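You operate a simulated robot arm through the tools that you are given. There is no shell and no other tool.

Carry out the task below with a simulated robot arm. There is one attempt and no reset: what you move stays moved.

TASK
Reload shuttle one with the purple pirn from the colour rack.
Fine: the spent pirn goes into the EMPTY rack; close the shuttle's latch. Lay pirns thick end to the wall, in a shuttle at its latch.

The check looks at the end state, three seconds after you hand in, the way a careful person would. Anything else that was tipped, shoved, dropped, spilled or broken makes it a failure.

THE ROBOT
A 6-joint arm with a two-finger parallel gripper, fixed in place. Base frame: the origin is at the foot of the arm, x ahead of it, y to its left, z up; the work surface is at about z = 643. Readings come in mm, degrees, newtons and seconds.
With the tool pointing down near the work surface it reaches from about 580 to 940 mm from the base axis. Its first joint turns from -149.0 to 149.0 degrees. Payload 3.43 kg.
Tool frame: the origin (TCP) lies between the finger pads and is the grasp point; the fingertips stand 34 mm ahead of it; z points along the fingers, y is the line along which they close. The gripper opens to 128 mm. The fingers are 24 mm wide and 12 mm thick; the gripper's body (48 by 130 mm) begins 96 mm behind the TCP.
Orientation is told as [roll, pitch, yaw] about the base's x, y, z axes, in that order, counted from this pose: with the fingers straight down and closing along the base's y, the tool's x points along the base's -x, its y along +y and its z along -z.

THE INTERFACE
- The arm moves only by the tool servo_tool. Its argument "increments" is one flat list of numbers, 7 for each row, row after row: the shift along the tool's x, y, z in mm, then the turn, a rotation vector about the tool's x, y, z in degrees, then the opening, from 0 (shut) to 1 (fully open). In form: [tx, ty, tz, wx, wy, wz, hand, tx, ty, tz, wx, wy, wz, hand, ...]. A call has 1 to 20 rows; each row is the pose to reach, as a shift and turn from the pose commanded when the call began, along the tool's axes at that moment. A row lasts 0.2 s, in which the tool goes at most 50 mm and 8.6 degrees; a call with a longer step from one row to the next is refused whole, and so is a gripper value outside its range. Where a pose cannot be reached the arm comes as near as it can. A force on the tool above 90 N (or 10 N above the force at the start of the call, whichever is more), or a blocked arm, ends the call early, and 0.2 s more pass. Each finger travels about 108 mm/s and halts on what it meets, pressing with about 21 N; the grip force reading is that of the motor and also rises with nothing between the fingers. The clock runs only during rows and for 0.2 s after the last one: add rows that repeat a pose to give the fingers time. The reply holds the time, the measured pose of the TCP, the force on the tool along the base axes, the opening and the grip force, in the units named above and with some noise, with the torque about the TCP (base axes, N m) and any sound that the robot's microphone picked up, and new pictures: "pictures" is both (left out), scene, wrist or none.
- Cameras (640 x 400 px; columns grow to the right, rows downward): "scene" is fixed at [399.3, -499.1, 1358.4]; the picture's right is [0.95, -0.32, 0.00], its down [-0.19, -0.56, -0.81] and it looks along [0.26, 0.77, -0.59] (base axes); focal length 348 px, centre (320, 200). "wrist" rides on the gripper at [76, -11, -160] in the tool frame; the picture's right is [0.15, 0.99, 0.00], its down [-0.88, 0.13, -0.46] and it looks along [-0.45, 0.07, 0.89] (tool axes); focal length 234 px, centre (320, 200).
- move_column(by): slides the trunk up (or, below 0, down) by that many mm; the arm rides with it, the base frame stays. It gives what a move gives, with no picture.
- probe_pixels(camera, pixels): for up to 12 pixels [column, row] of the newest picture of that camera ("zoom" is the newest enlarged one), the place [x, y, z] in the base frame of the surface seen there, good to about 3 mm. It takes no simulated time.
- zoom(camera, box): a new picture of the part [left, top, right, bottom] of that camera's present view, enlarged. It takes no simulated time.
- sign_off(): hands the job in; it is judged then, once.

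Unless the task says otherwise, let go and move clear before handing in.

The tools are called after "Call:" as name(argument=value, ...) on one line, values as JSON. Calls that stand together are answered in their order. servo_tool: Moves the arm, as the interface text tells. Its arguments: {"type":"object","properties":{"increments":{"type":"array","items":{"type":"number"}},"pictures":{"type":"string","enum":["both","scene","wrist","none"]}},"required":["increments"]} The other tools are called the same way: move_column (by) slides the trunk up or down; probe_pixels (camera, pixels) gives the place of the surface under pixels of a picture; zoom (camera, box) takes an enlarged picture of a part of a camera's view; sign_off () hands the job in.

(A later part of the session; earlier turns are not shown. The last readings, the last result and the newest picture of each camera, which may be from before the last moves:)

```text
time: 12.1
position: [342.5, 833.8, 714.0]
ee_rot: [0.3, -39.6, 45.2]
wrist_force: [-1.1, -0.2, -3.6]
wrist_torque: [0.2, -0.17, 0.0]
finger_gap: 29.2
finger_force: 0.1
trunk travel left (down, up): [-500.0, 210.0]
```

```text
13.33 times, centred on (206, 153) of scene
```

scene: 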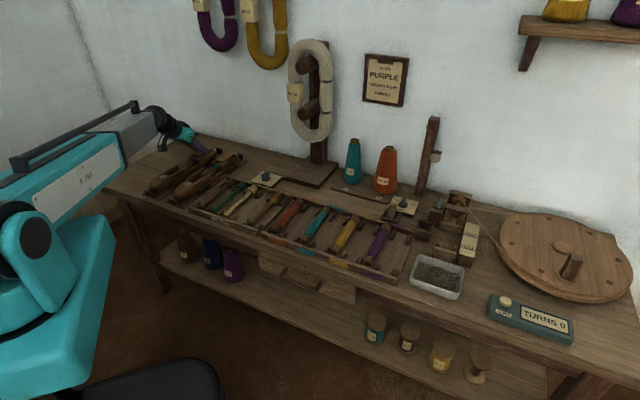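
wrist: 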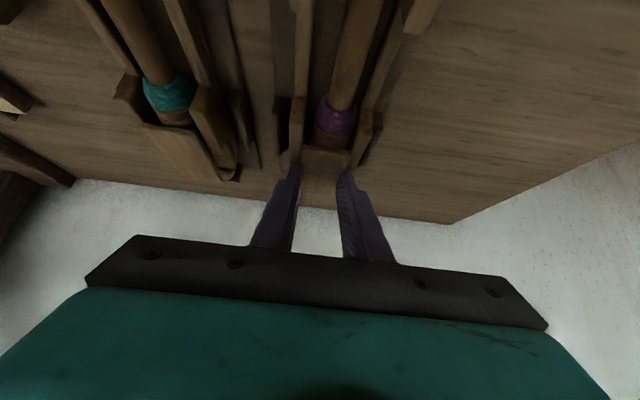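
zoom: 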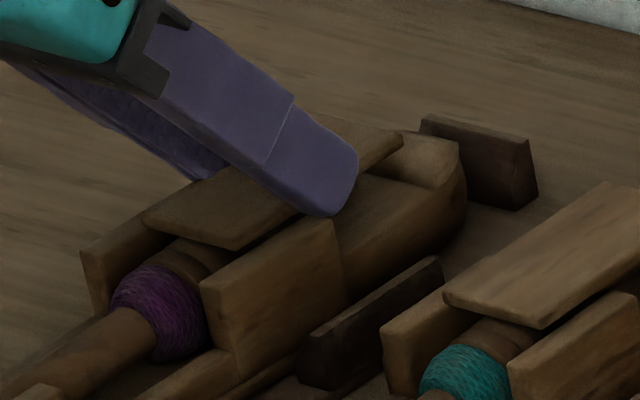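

Call:
servo_tool(increments=[0, 0, 0, 0, 0, 0, 0.5, 0, 0, 0, 0, 0, 0, 0.5, 0, 0, 0, 0, 0, 0, 0.5], pictures="wrist")

Call:
zoom(camera="scene", box=[186, 138, 226, 168])

```text
time: 12.9
position: [343.7, 834.2, 715.9]
ee_rot: [0.3, -40.0, 45.2]
wrist_force: [-0.2, -0.3, -2.1]
wrist_torque: [0.19, -0.19, -0.01]
finger_gap: 29.6
finger_force: 0.0
trunk travel left (down, up): [-500.0, 210.0]
```

wrist: 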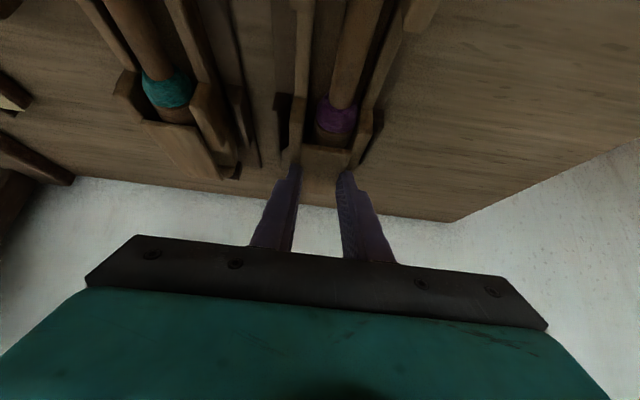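

```text
13.33 times, centred on (206, 153) of scene
```

zoom: 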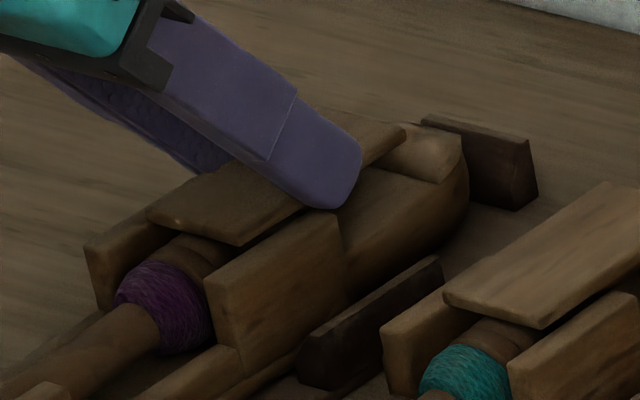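

Opening is still blocked at 29.6 mm, while at ~19 mm the fingers earlier were nearly force-free. I'll go to 18 mm and test a small 12 mm back-out along the tool axis.

Call:
servo_tool(increments=[0, 0, 0, 0, 0, 0, 0.14, 0, 0, 0, 0, 0, 0, 0.14, 0, 0, -4, 0, 0, 0, 0.14, 0, 0, -8, 0, 0, 0, 0.14, 0, 0, -12, 0, 0, 0, 0.14], pictures="wrist")

Call:
zoom(camera="scene", box=[186, 138, 226, 168])

Call:
zoom(camera="wrist", box=[290, 110, 370, 210])

```text
time: 14.1
position: [339.1, 827.6, 726.5]
ee_rot: [0.2, -39.9, 45.3]
wrist_force: [-0.1, -0.6, 0.1]
wrist_torque: [0.0, -0.02, 0.02]
finger_gap: 17.9
finger_force: 0.0
trunk travel left (down, up): [-500.0, 210.0]
```

wrist: 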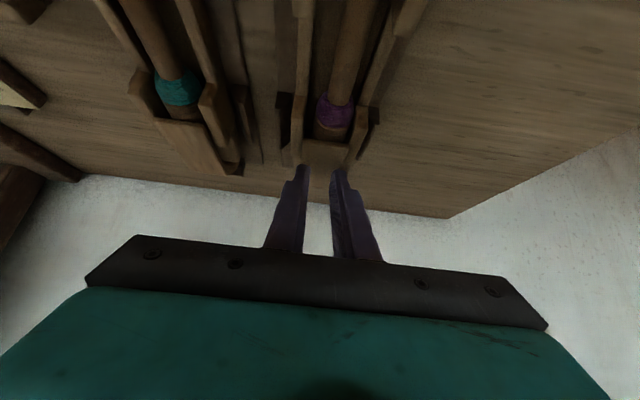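

```text
13.33 times, centred on (206, 153) of scene
```

zoom: 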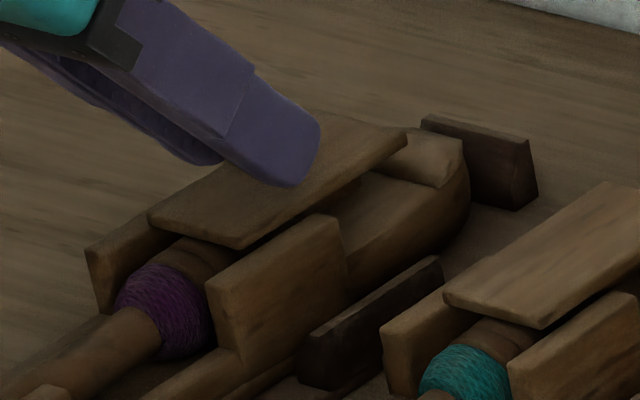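

```text
4.00 times, centred on (330, 160) of wrist
```

zoom: 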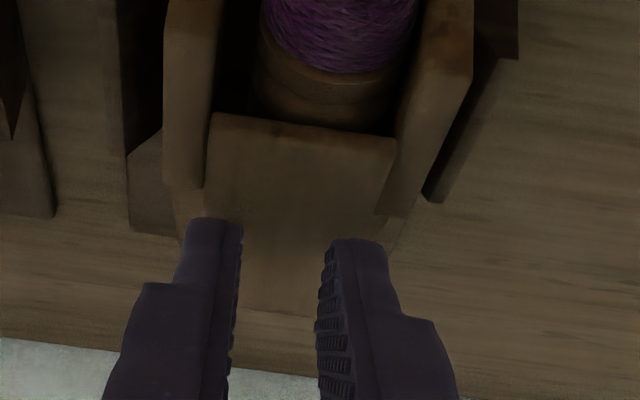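

The fingers came out cleanly and the shuttle stayed put in its cradle, so the flap hardly touches the fingers there. I'll bring the tool vertical over the flap's free end with fingers shut, to test gently what the flap does under contact.

Call:
servo_tool(increments=[-11.9, 0, -14.2, 0, 0, 0, 0.1, -11.9, 0, -14.2, 0, 8, 0, 0, -11.9, 0, -14.2, 0, 16, 0, 0, -11.9, 0, -14.2, 0, 24, 0, 0, -11.9, 0, -14.2, 0, 32, 0, 0, -11.9, 0, -14.2, 0, 40, 0, 0, -11.9, 0, -14.2, 0, 40, 0, 0])

Call:
zoom(camera="wrist", box=[250, 40, 410, 200])

Call:
zoom(camera="scene", box=[130, 130, 242, 200])

```text
time: 15.7
position: [337.8, 827.6, 743.8]
ee_rot: [0.3, 0.1, 45.5]
wrist_force: [-0.9, 0.0, -1.1]
wrist_torque: [0.03, -0.03, 0.02]
finger_gap: 0.0
finger_force: 21.1
trunk travel left (down, up): [-500.0, 210.0]
```

scene: 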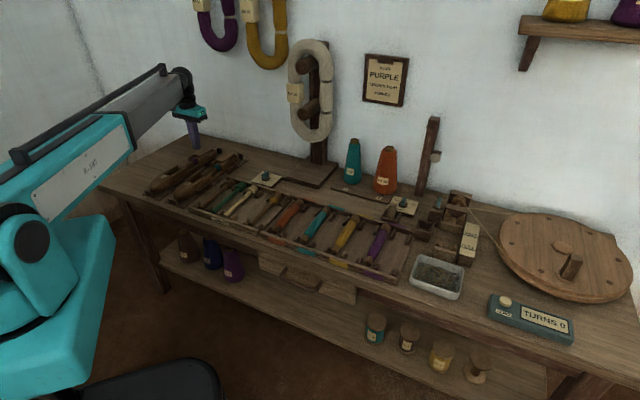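
wrist: 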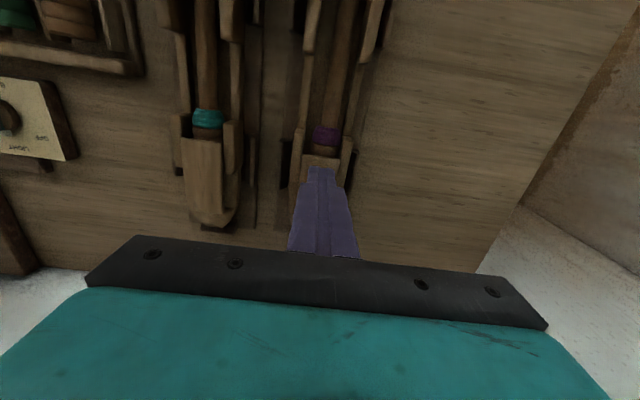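

```text
2.50 times, centred on (330, 120) of wrist
```

zoom: 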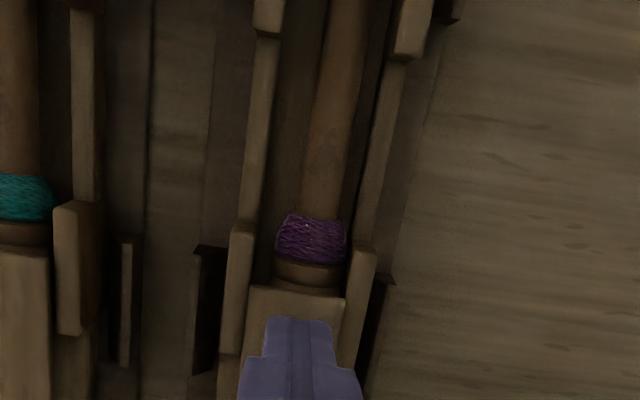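

```text
5.71 times, centred on (186, 165) of scene
```

zoom: 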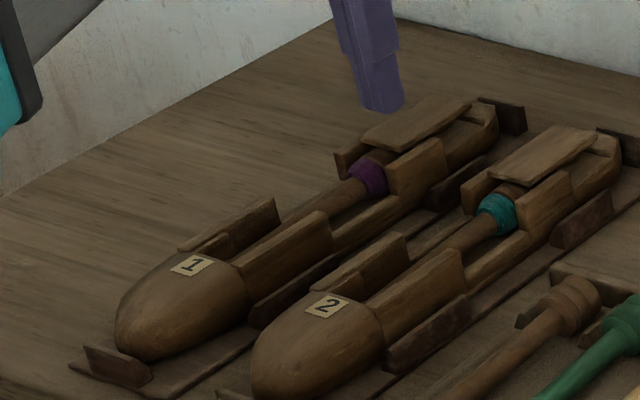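

The shuttle is seated. Now a gentle touch from above on the flap's free end to find whether it collides (tip down to ~z 689).

Call:
servo_tool(increments=[0, 0, 5, 0, 0, 0, 0, 0, 0, 10, 0, 0, 0, 0, 0, 0, 15, 0, 0, 0, 0, 0, 0, 18, 0, 0, 0, 0, 0, 0, 20.5, 0, 0, 0, 0], pictures="wrist")

Call:
zoom(camera="scene", box=[180, 130, 236, 170])

```text
time: 16.9
position: [338.0, 827.6, 724.8]
ee_rot: [0.3, 0.0, 45.6]
wrist_force: [-2.2, 1.1, 6.3]
wrist_torque: [-0.01, 0.07, 0.05]
finger_gap: 0.0
finger_force: 21.4
trunk travel left (down, up): [-500.0, 210.0]
```

wrist: 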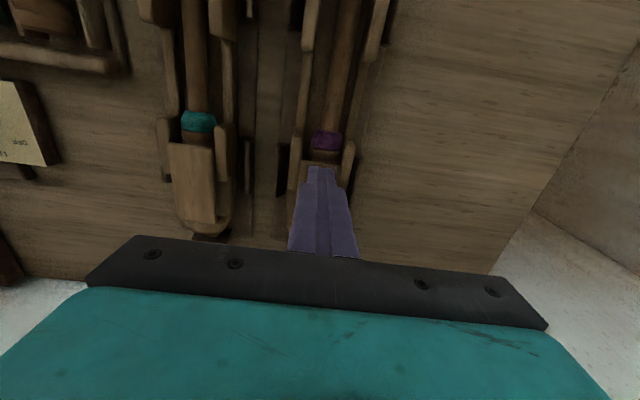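

```text
10.00 times, centred on (208, 150) of scene
```

zoom: 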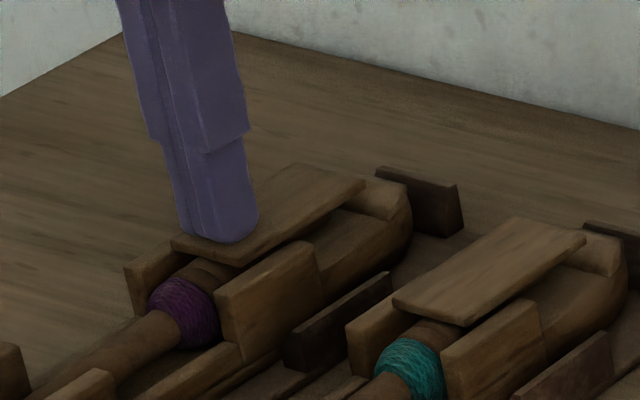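

The flap does resist from above (6.3 N at tip z≈691), so it is solid at the free end. I'll open over it, come down just above the cheek tops (tip ≈688) and close on the free end's sides to see if the gap stops at its width.

Call:
servo_tool(increments=[0, 0, -8, 0, 0, 0, 0, 0, 0, -8, 0, 0, -0.6, 0.2, 0, -0.5, -8, 0, 0, -0.6, 0.38, 0, -0.5, -8, 0, 0, -0.6, 0.38, 0, -0.5, -2, 0, 0, -0.6, 0.38, 0, -0.5, 2.5, 0, 0, -0.6, 0.38, 0, -0.5, 2.5, 0, 0, -0.6, 0.3, 0, -0.5, 2.5, 0, 0, -0.6, 0.24, 0, -0.5, 2.5, 0, 0, -0.6, 0.22])

Call:
zoom(camera="wrist", box=[260, 100, 380, 220])

Call:
zoom(camera="scene", box=[180, 130, 236, 170])

```text
time: 18.9
position: [337.3, 828.9, 720.6]
ee_rot: [0.2, 0.0, 46.1]
wrist_force: [-0.2, 0.7, 0.0]
wrist_torque: [0.05, -0.09, 0.0]
finger_gap: 34.6
finger_force: 21.1
trunk travel left (down, up): [-500.0, 210.0]
```

scene: 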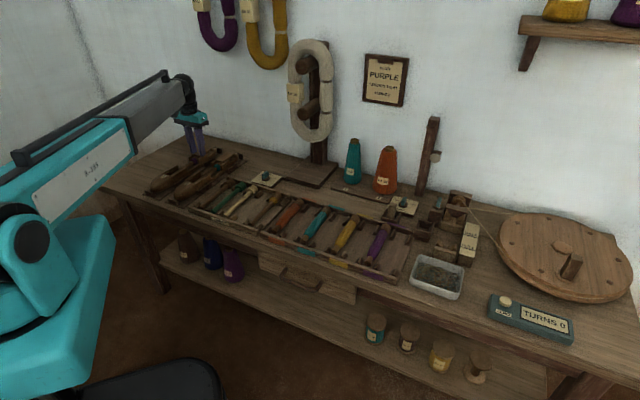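
wrist: 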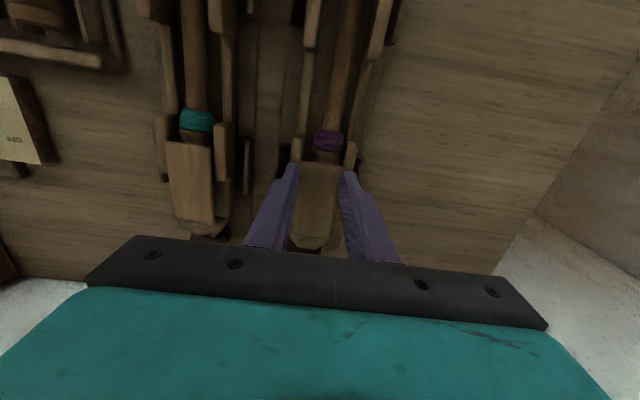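

```text
3.33 times, centred on (320, 160) of wrist
```

zoom: 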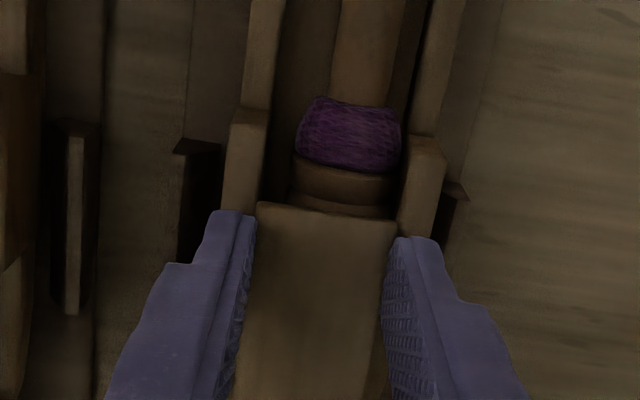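

```text
10.00 times, centred on (208, 150) of scene
```

zoom: 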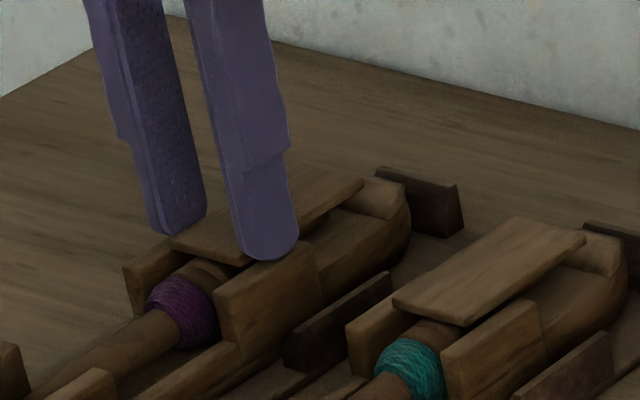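

Now the fingers really hold the flap's free end (gap 34.6 mm, 21 N). I'll try a 10° arc about the wall-end hinge.

Call:
servo_tool(increments=[-1.5, 0, -2.7, 0, 2.5, 0, 0.2, -3.1, 0, -5.3, 0, 5, 0, 0.2, -4.8, 0, -7.9, 0, 7.5, 0, 0.2, -6.6, 0, -10.3, 0, 10, 0, 0.2])

Call:
zoom(camera="scene", box=[140, 130, 252, 200])

Call:
zoom(camera="wrist", box=[260, 100, 380, 220])

```text
time: 19.9
position: [331.6, 808.7, 734.1]
ee_rot: [0.4, 9.9, 46.3]
wrist_force: [-3.1, 4.3, -1.2]
wrist_torque: [0.45, -0.1, 0.14]
finger_gap: 34.3
finger_force: 21.4
out of reach, approached as far as the arm can: row 2, 3, 4
trunk travel left (down, up): [-500.0, 210.0]
```

scene: 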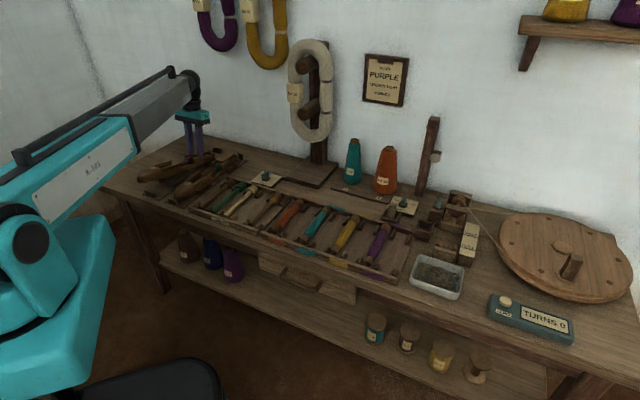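
wrist: 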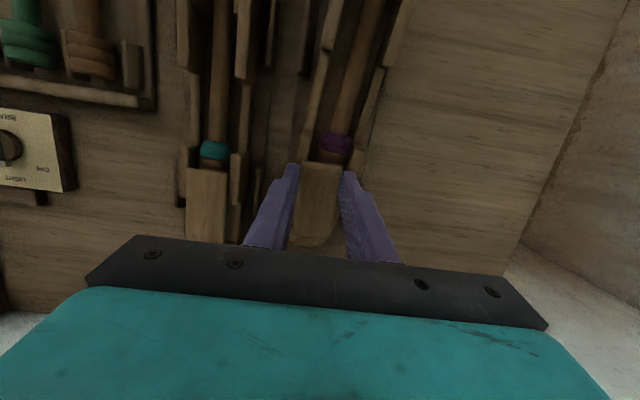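

```text
5.71 times, centred on (196, 165) of scene
```

zoom: 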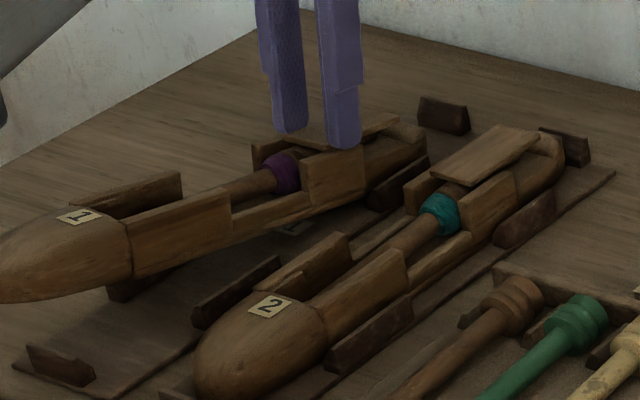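

```text
3.33 times, centred on (320, 160) of wrist
```

zoom: 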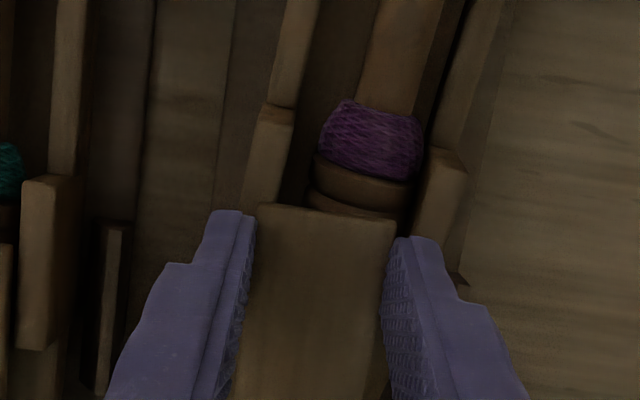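

The arm ran out of reach tilting that way and carried the whole shuttle (nose up) with it — but the wrist zoom shows the flap swung sideways relative to the cheeks, so the latch swivels about a vertical pin at its wall end. First I reverse in a small step and check the pose to set the shuttle back down.

Call:
servo_tool(increments=[1.4, 0, 2.8, 0, -2.5, 0, 0.2], pictures="both")

Call:
zoom(camera="scene", box=[140, 130, 252, 200])

```text
time: 20.3
position: [332.0, 807.0, 732.1]
ee_rot: [0.3, 7.5, 46.2]
wrist_force: [-8.5, 4.9, 3.3]
wrist_torque: [0.5, 0.33, 0.29]
finger_gap: 34.3
finger_force: 21.2
trunk travel left (down, up): [-500.0, 210.0]
```

scene: 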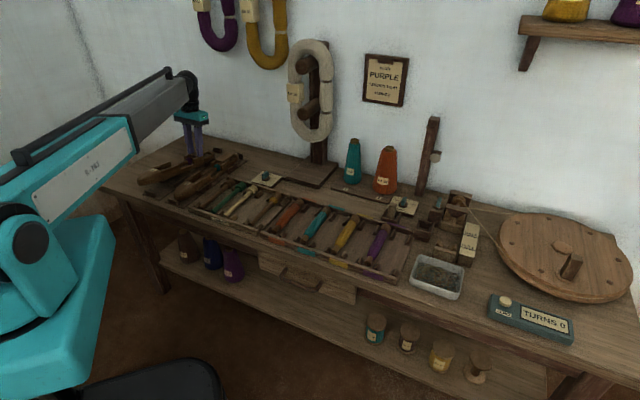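
wrist: 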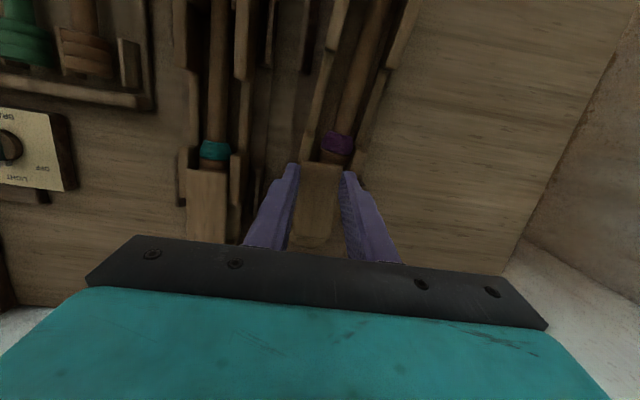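

```text
5.71 times, centred on (196, 165) of scene
```

zoom: 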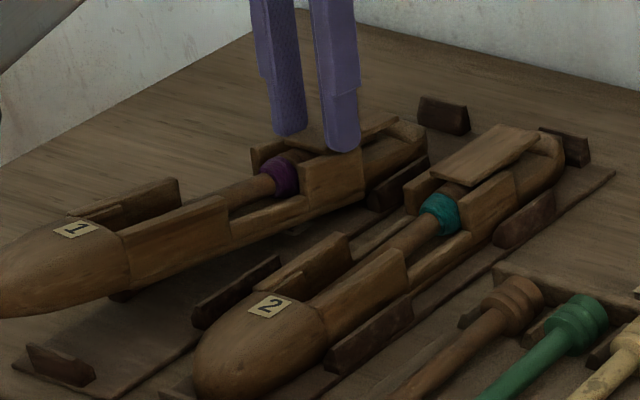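

The reply shows the command base is the reached pose; the shuttle now lies skewed with the nose (zoom (60,260)) up over the left chock. I'll lower it level, then release the flap and re-place the shuttle by gripping its body.

Call:
servo_tool(increments=[-1.2, 0.8, 2, 0, -1.5, 0, 0.2, -2.5, 1.6, 3.9, 0, -3, 0, 0.2, -3.8, 2.4, 5.8, 0, -4.5, 0, 0.2, -5, 3.2, 7.8, 0, -6, 0, 0.2, -6.3, 4, 9.7, 0, -7.5, 0, 0.2], pictures="both")

Call:
zoom(camera="scene", box=[140, 130, 252, 200])

Call:
zoom(camera="wrist", box=[220, 0, 440, 220])

```text
time: 21.5
position: [334.2, 810.4, 725.7]
ee_rot: [0.5, -0.4, 46.1]
wrist_force: [-1.1, -7.9, 37.2]
wrist_torque: [-0.37, 1.1, 0.09]
finger_gap: 35.0
finger_force: 20.7
trunk travel left (down, up): [-500.0, 210.0]
```

scene: 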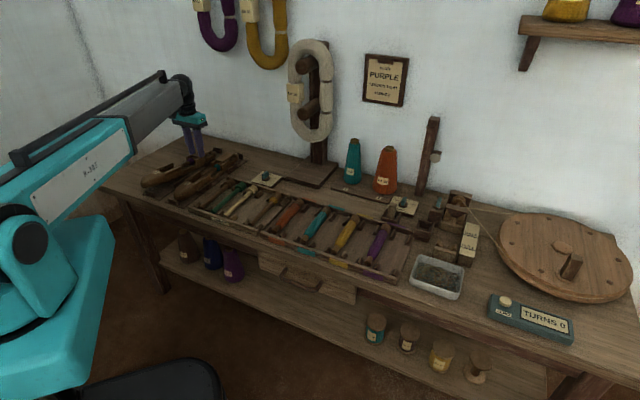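
wrist: 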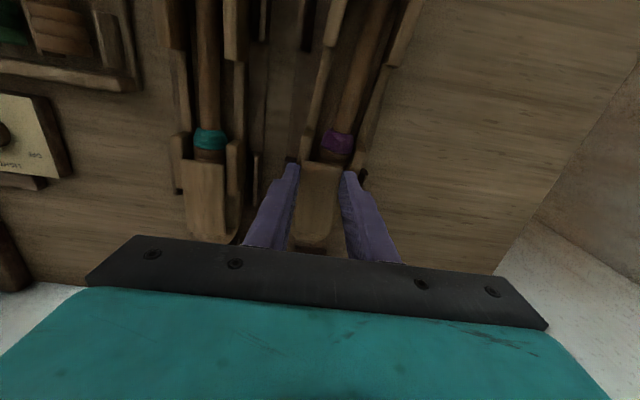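

```text
5.71 times, centred on (196, 165) of scene
```

zoom: 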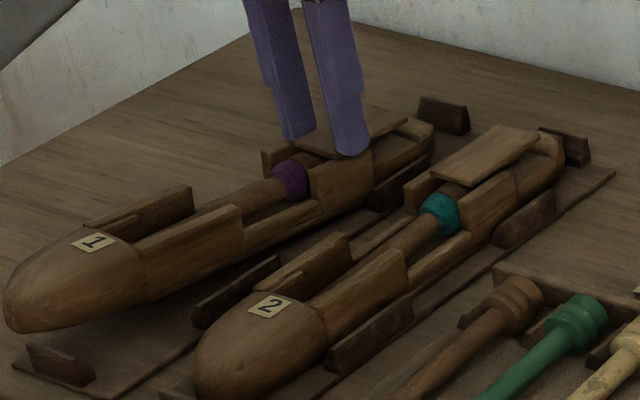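

```text
1.82 times, centred on (330, 110) of wrist
```

zoom: 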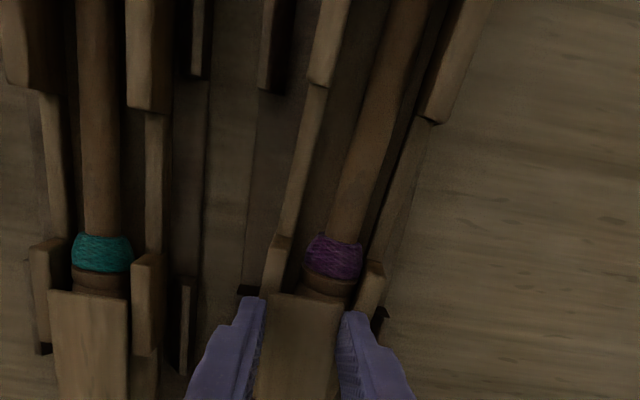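

The wrist zoom confirms the flap is yawed ~10° relative to the shuttle: it swivels on a vertical pin. Force is 37 N down, so I ease up 4 mm, release and rise for a clear look.

Call:
servo_tool(increments=[0, 0, -3, 0, 0, 0, 0.2, 0, 0, -4, 0, 0, 0, 0.3, 0, 0, -4, 0, 0, 0, 0.45, 0, 0, -20, 0, 0, 0, 0.6, 0, 0, -60, 0, 0, 0, 0.6, 20, 0, -100, 0, 0, 0, 0.6, 40, 0, -140, 0, 0, 0, 0.6])

Call:
zoom(camera="scene", box=[130, 130, 258, 210])

Call:
zoom(camera="wrist", box=[220, 20, 440, 200])

```text
time: 23.1
position: [301.6, 784.2, 862.6]
ee_rot: [0.2, -0.1, 46.1]
wrist_force: [-0.2, -0.6, -0.9]
wrist_torque: [-0.02, 0.04, -0.02]
finger_gap: 76.6
finger_force: 0.0
trunk travel left (down, up): [-500.0, 210.0]
```

scene: 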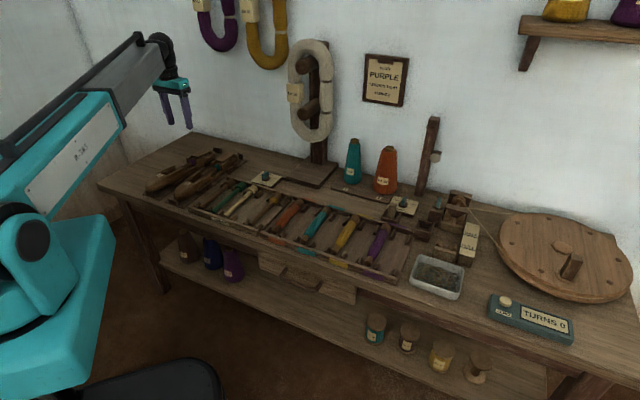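
wrist: 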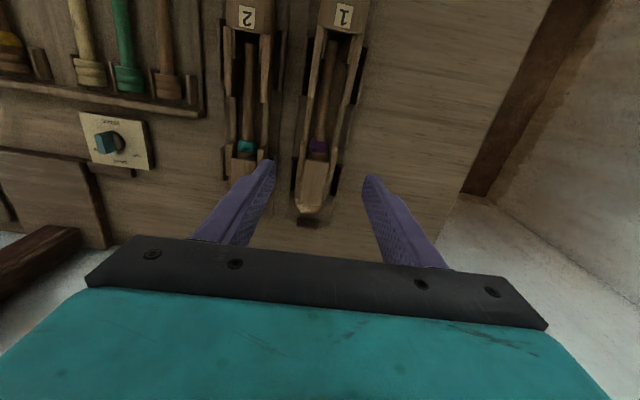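

```text
5.00 times, centred on (194, 170) of scene
```

zoom: 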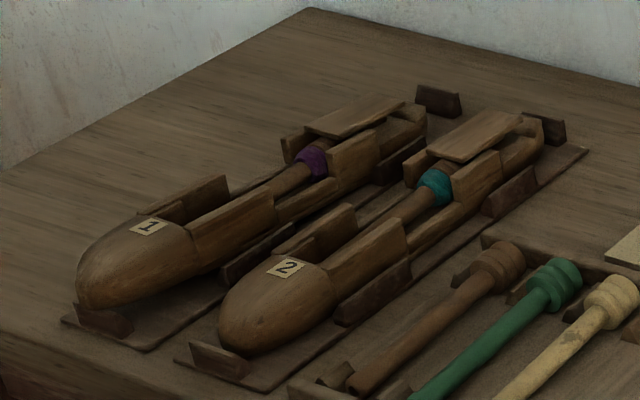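

```text
2.22 times, centred on (330, 110) of wrist
```

zoom: 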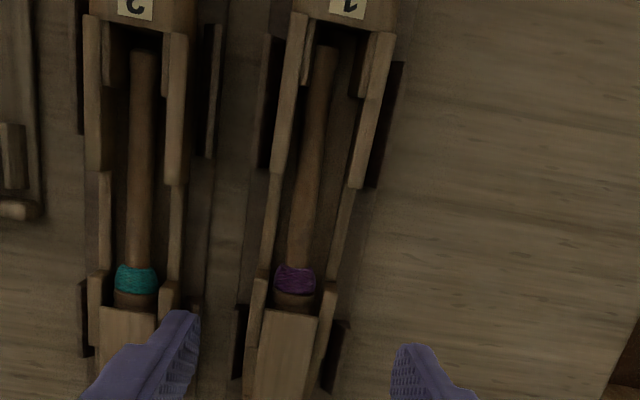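

The shuttle settled nearly in place, but shifted ~15 mm toward the front with its nose at/over the front chock (zoom (100,310)). I'll probe to measure exactly.

Call:
probe_pixels(camera="wrist", pixels=[[344, 18], [322, 30], [360, 32], [327, 55], [345, 85], [310, 70], [358, 60], [318, 148], [308, 185], [303, 208], [307, 222], [333, 165]])

Call:
probe_pixels(camera="zoom", pixels=[[270, 345], [335, 350], [212, 90], [275, 80], [385, 120], [240, 350], [250, 220], [350, 60], [300, 80], [275, 220], [345, 215], [315, 200]])

Call:
zoom(camera="scene", box=[136, 160, 200, 210])

```text
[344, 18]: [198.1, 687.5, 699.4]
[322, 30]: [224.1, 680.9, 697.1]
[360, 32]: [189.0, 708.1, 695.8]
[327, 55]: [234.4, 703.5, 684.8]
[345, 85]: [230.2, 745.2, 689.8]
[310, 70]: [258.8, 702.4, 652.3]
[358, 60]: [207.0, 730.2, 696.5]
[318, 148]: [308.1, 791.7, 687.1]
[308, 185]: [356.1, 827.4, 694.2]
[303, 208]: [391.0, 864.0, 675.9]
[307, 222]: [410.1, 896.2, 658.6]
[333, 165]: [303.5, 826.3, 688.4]
```

```text
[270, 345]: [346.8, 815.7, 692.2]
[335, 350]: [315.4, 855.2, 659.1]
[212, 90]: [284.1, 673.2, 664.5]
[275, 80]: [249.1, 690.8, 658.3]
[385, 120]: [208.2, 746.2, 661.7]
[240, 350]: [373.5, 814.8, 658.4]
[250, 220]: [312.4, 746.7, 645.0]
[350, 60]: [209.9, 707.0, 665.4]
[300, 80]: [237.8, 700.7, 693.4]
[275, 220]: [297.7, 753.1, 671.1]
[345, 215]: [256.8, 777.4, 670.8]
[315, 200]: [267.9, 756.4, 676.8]
```

```text
8.00 times, centred on (168, 185) of scene
```

zoom: 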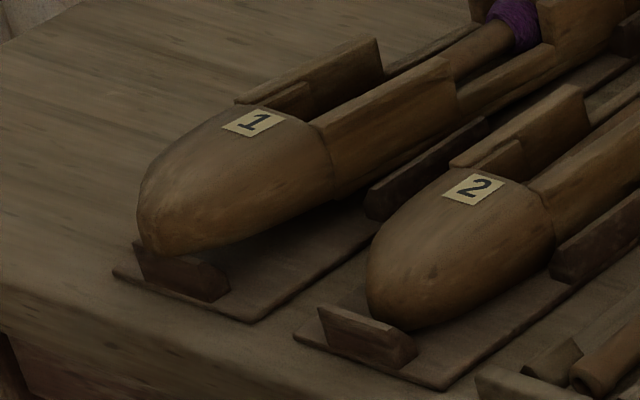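

Label 1 reads z≈699 (was 687) at u≈626 (was ~640): the nose sits on the front chock, ~14 mm forward. I'll grip the shuttle's nose cheeks from above and shift it back; first I check shuttle 2's neighbouring cheek for finger clearance.

Call:
probe_pixels(camera="wrist", pixels=[[304, 38], [301, 60], [299, 90], [261, 40], [314, 50], [311, 90], [354, 100], [390, 70], [340, 70], [326, 42], [283, 20], [318, 15]])

```text
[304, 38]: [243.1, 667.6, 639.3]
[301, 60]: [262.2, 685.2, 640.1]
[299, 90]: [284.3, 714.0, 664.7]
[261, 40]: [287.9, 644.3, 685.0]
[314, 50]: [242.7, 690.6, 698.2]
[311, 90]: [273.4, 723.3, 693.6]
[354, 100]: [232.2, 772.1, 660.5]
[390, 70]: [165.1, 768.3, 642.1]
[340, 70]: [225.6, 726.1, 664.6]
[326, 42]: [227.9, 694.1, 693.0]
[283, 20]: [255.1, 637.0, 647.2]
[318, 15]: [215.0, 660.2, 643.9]
```

Call:
zoom(camera="wrist", box=[270, 20, 390, 110])

```text
4.44 times, centred on (330, 65) of wrist
```

zoom: 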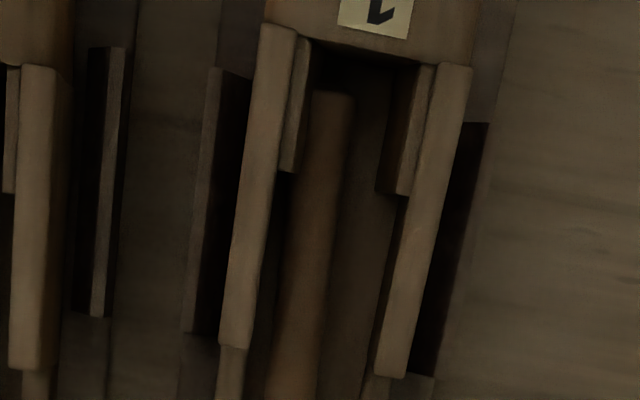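

Call:
probe_pixels(camera="zoom", pixels=[[35, 200], [60, 210], [105, 180], [195, 200], [245, 200], [262, 200], [405, 200], [430, 200], [452, 210], [230, 320], [395, 350], [320, 150]])

```text
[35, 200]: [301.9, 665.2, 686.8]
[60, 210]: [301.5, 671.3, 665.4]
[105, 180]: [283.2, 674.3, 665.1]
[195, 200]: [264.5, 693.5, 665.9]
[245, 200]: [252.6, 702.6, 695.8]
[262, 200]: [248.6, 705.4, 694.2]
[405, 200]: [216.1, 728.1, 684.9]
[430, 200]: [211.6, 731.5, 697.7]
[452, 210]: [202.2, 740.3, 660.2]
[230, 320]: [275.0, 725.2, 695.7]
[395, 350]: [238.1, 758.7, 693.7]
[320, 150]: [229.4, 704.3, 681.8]
```

Cheeks of shuttle 1 are at v≈316–371, u 645–710, and shuttle 2 is clear (v≤262). I'll come down over the nose cheeks with 73 mm opening.

Call:
servo_tool(increments=[30, 1.5, 20, 0, 0, 0.4, 0.57, 60, 3, 50, 0, 0, 0.8, 0.57, 87.7, 4.5, 85, 0, 0, 1.1, 0.57, 87.7, 4.5, 120, 0, 0, 1.1, 0.57, 87.7, 4.5, 142, 0, 0, 1.1, 0.57, 87.7, 4.5, 156, 0, 0, 1.1, 0.57])

Call:
zoom(camera="wrist", box=[220, 80, 420, 240])

Call:
zoom(camera="scene", box=[130, 130, 242, 210])

```text
time: 24.5
position: [241.8, 728.3, 703.6]
ee_rot: [0.2, 0.0, 44.9]
wrist_force: [0.3, -1.0, -0.5]
wrist_torque: [0.0, -0.05, -0.01]
finger_gap: 72.9
finger_force: 0.1
trunk travel left (down, up): [-500.0, 210.0]
```

scene: 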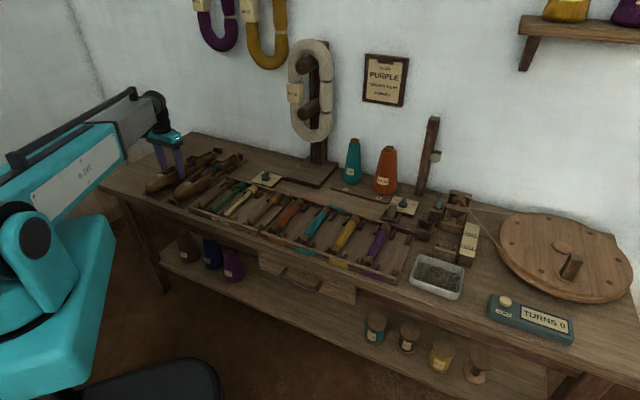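
wrist: 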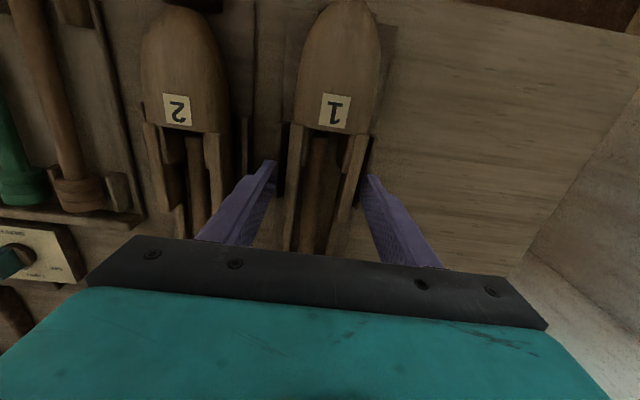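

```text
2.50 times, centred on (320, 160) of wrist
```

zoom: 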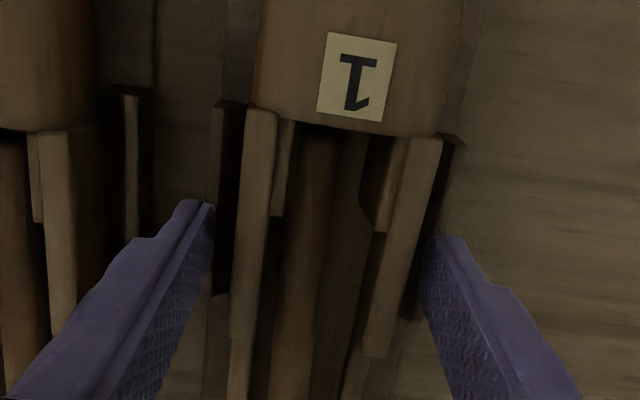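

```text
5.00 times, centred on (186, 170) of scene
```

zoom: 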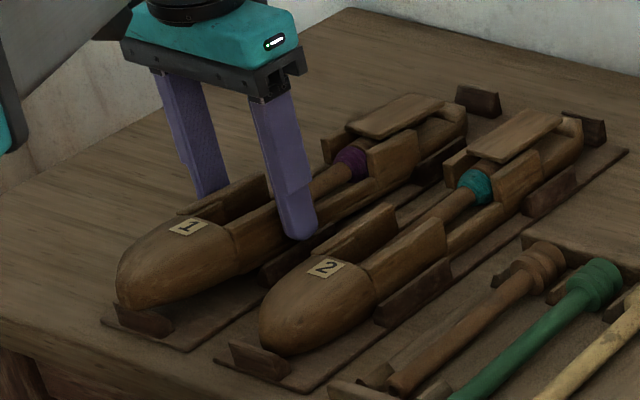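

Fingers straddle the nose cheeks cleanly. I close to grip the shuttle body.

Call:
servo_tool(increments=[0, 0, 0, 0, 0, 0, 0.48, 0, 0, 0, 0, 0, 0, 0.4, 0, 0, 0, 0, 0, 0, 0.36, 0, 0, 0, 0, 0, 0, 0.36], pictures="wrist")

Call:
zoom(camera="wrist", box=[220, 80, 420, 240])

```text
time: 25.5
position: [241.6, 726.3, 703.5]
ee_rot: [0.2, 0.0, 44.9]
wrist_force: [0.4, -0.8, 0.1]
wrist_torque: [0.08, -0.14, -0.08]
finger_gap: 55.7
finger_force: 20.7
trunk travel left (down, up): [-500.0, 210.0]
```

wrist: 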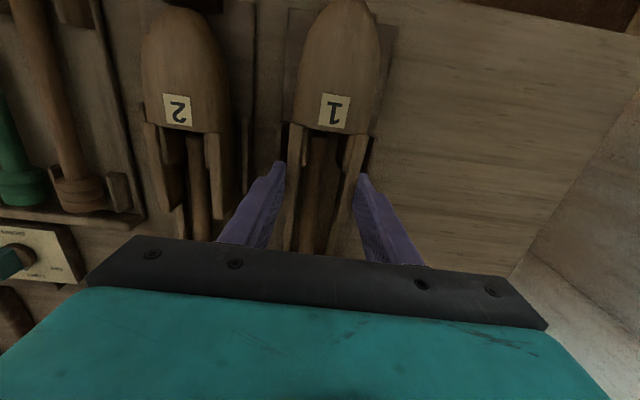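

```text
2.50 times, centred on (320, 160) of wrist
```

zoom: 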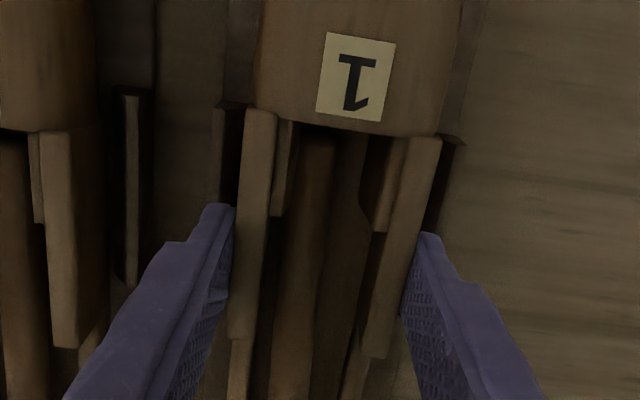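

Firm on 55.7 mm. Since I must lower ~10 mm without the tips hitting the side chocks (tops ≈665), I regrip 9 mm higher, then lift slightly, shift 14 mm to the wall and lower with a small pitch correction.

Call:
servo_tool(increments=[0, 0, 0, 0, 0, 0, 0.5, 0, 0, -9, 0, 0, 0, 0.5, 0, 0, -9, 0, 0, 0, 0.4, 0, 0, -9, 0, 0, 0, 0.36, 0, 0, -9, 0, 0, 0, 0.36, 0, 0, -12, 0, 0, 0, 0.36, -3.5, 0, -14, 0, 0, 0, 0.36, -7, 0, -14, 0, 0, 0, 0.36, -10.5, 0, -14, 0, 0, 0, 0.36, -14, 0, -14, 0, 0, 0, 0.36])

Call:
zoom(camera="scene", box=[130, 130, 242, 210])

Call:
zoom(camera="wrist", box=[220, 0, 420, 240])

```text
time: 27.7
position: [251.6, 735.3, 717.7]
ee_rot: [0.3, 0.0, 45.0]
wrist_force: [-0.5, 0.7, -2.4]
wrist_torque: [-0.1, 0.07, 0.0]
finger_gap: 55.6
finger_force: 20.9
trunk travel left (down, up): [-500.0, 210.0]
```

scene: 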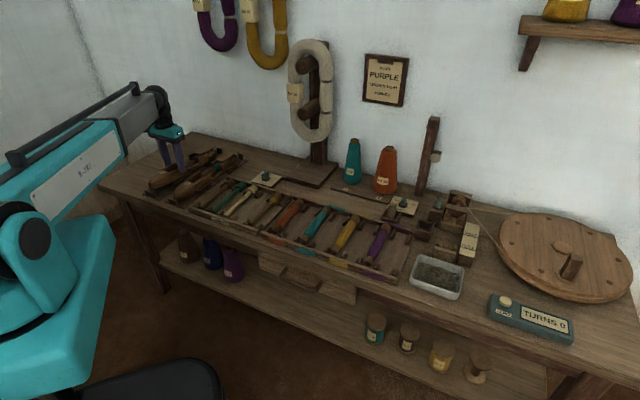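
wrist: 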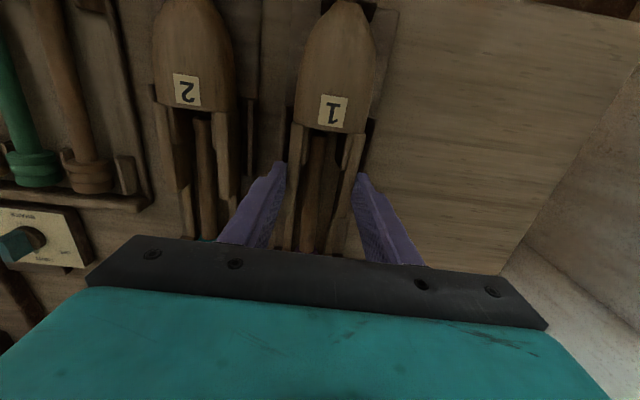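

```text
5.00 times, centred on (186, 170) of scene
```

zoom: 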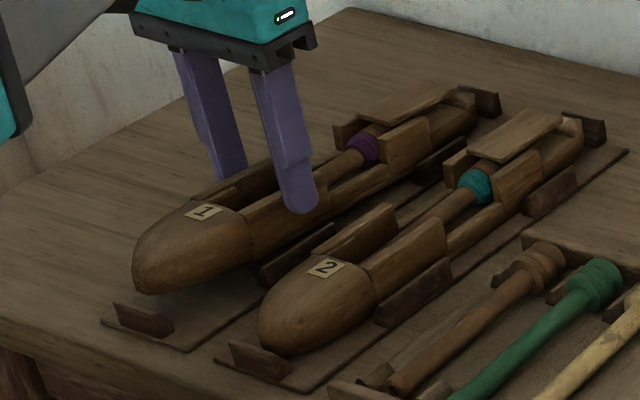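

```text
1.67 times, centred on (320, 120) of wrist
```

zoom: 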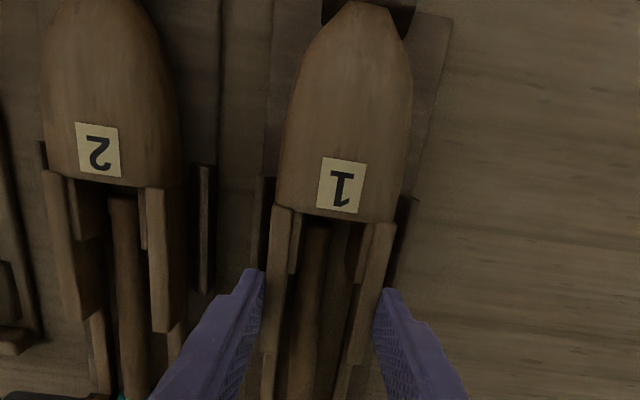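

Nose now clears the front chock, and the tail reaches the rear chock. Lowering the shuttle to its seat.

Call:
servo_tool(increments=[0, 0, 3, 0, -0.6, 0, 0.36, 0, 0, 6, 0, -1.2, 0, 0.36, 0, 0, 9, 0, -1.8, 0, 0.36, 0, 0, 12, 0, -2.4, 0, 0.36, 0, 0, 14, 0, -2.8, 0, 0.36, 0, 0, 14.5, 0, -2.8, 0, 0.36])

Call:
zoom(camera="scene", box=[130, 130, 242, 210])

Call:
zoom(camera="wrist", box=[220, 0, 420, 240])

```text
time: 29.1
position: [250.9, 734.3, 703.3]
ee_rot: [0.2, -2.8, 44.9]
wrist_force: [-2.6, -1.2, 3.1]
wrist_torque: [0.33, -0.43, 0.11]
finger_gap: 55.5
finger_force: 21.0
trunk travel left (down, up): [-500.0, 210.0]
```

scene: 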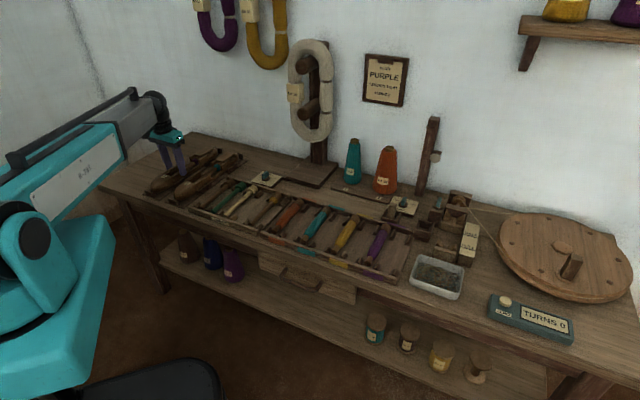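
wrist: 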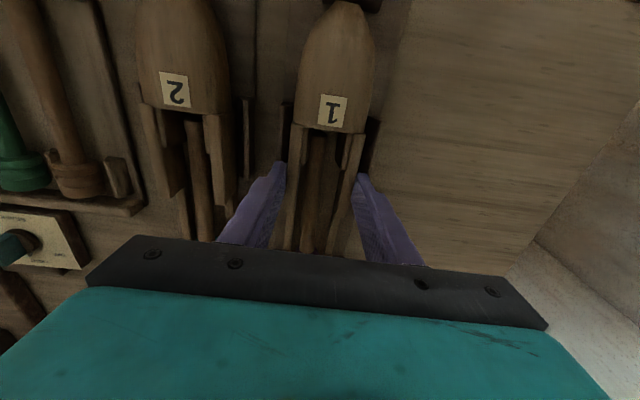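

```text
5.00 times, centred on (186, 170) of scene
```

zoom: 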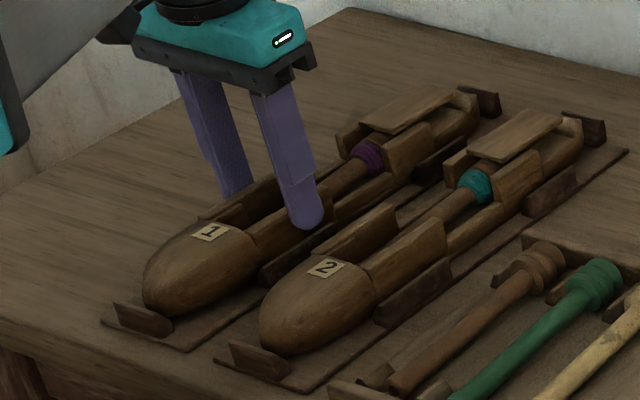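

```text
1.67 times, centred on (320, 120) of wrist
```

zoom: 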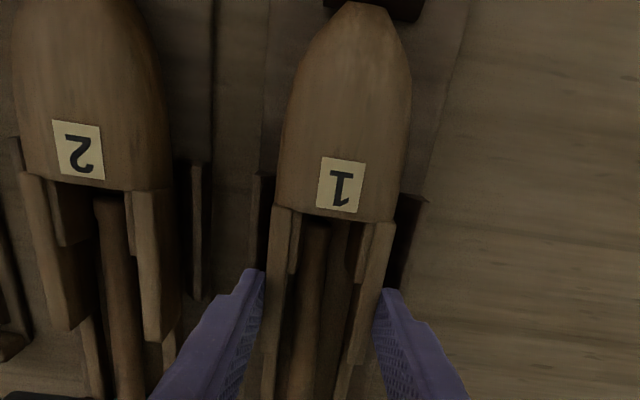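

Seated between all chocks. Release, rise and look at the whole shuttle.

Call:
servo_tool(increments=[0, 0, 0, 0, 0, 0, 0.45, 0, 0, 0, 0, 0, 0, 0.57, 0, 0, -12, 0, 0, 0, 0.57, 0, 0, -50, 0, 1.4, 0, 0.57, -30, 0, -85, 0, 2.8, 0, 0.4, -60, 0, -120, 0, 2.8, 0, 0.2, -85, 0, -150, 0, 2.8, 0, 0])

Call:
zoom(camera="scene", box=[140, 140, 250, 210])

Call:
zoom(camera="wrist", box=[250, 0, 410, 200])

```text
time: 30.7
position: [306.9, 788.9, 858.5]
ee_rot: [0.2, 0.0, 45.0]
wrist_force: [0.7, -0.5, 0.8]
wrist_torque: [0.03, 0.02, 0.0]
finger_gap: 0.0
finger_force: 21.0
trunk travel left (down, up): [-500.0, 210.0]
```

scene: 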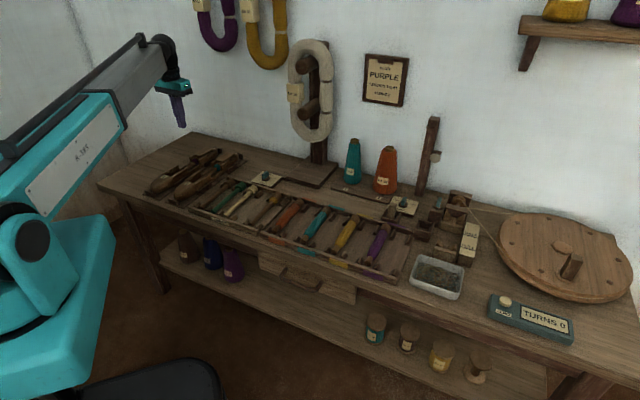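
wrist: 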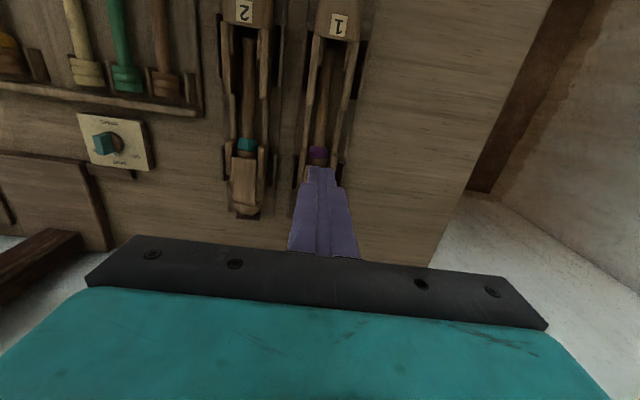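

```text
5.71 times, centred on (195, 175) of scene
```

zoom: 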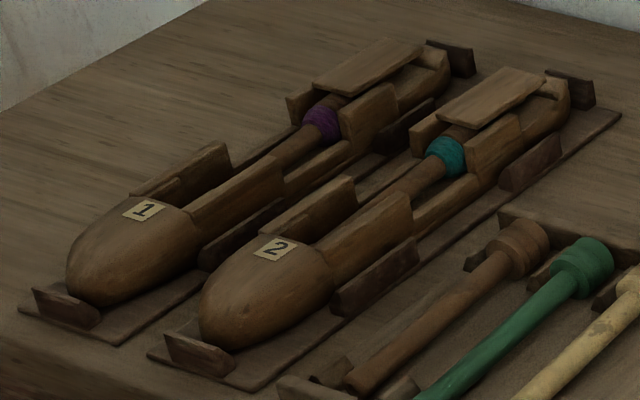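

```text
2.00 times, centred on (330, 100) of wrist
```

zoom: 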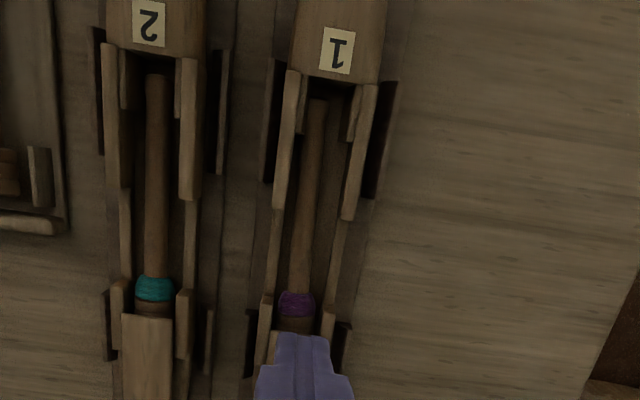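

Label 1 is back at its original pixel (145,208) and the shuttle is seated. I'll open the fingers for an unobstructed close view of the flap.

Call:
servo_tool(increments=[-10, 0, 0, 0, 0, 0, 0.5, -20, 0, 0, 0, 0, 0, 1, -20, 0, 0, 0, 0, 0, 1, -20, 0, 0, 0, 0, 0, 1], pictures="wrist")

Call:
zoom(camera="wrist", box=[270, 90, 370, 220])

Call:
zoom(camera="scene", box=[186, 140, 250, 180])

```text
time: 31.7
position: [320.2, 802.6, 856.0]
ee_rot: [0.1, 0.1, 45.0]
wrist_force: [0.9, 0.3, 0.5]
wrist_torque: [0.02, 0.0, 0.03]
finger_gap: 128.0
finger_force: 0.1
trunk travel left (down, up): [-500.0, 210.0]
```

wrist: 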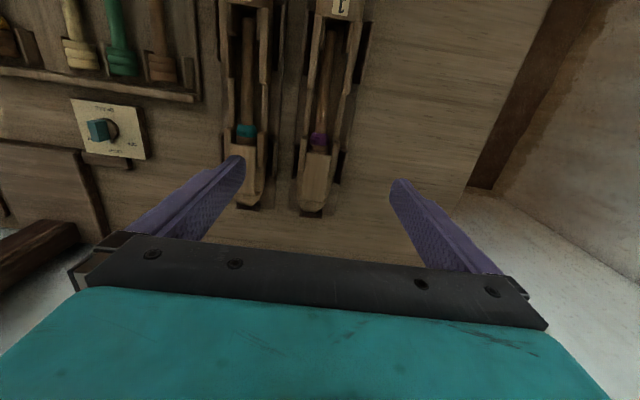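

```text
3.08 times, centred on (320, 155) of wrist
```

zoom: 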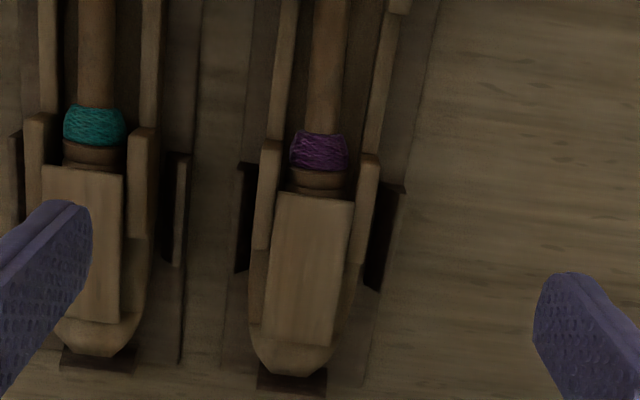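

```text
10.00 times, centred on (218, 160) of scene
```

zoom: 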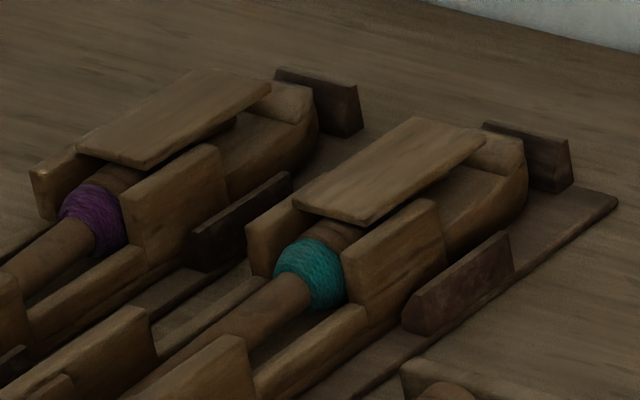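

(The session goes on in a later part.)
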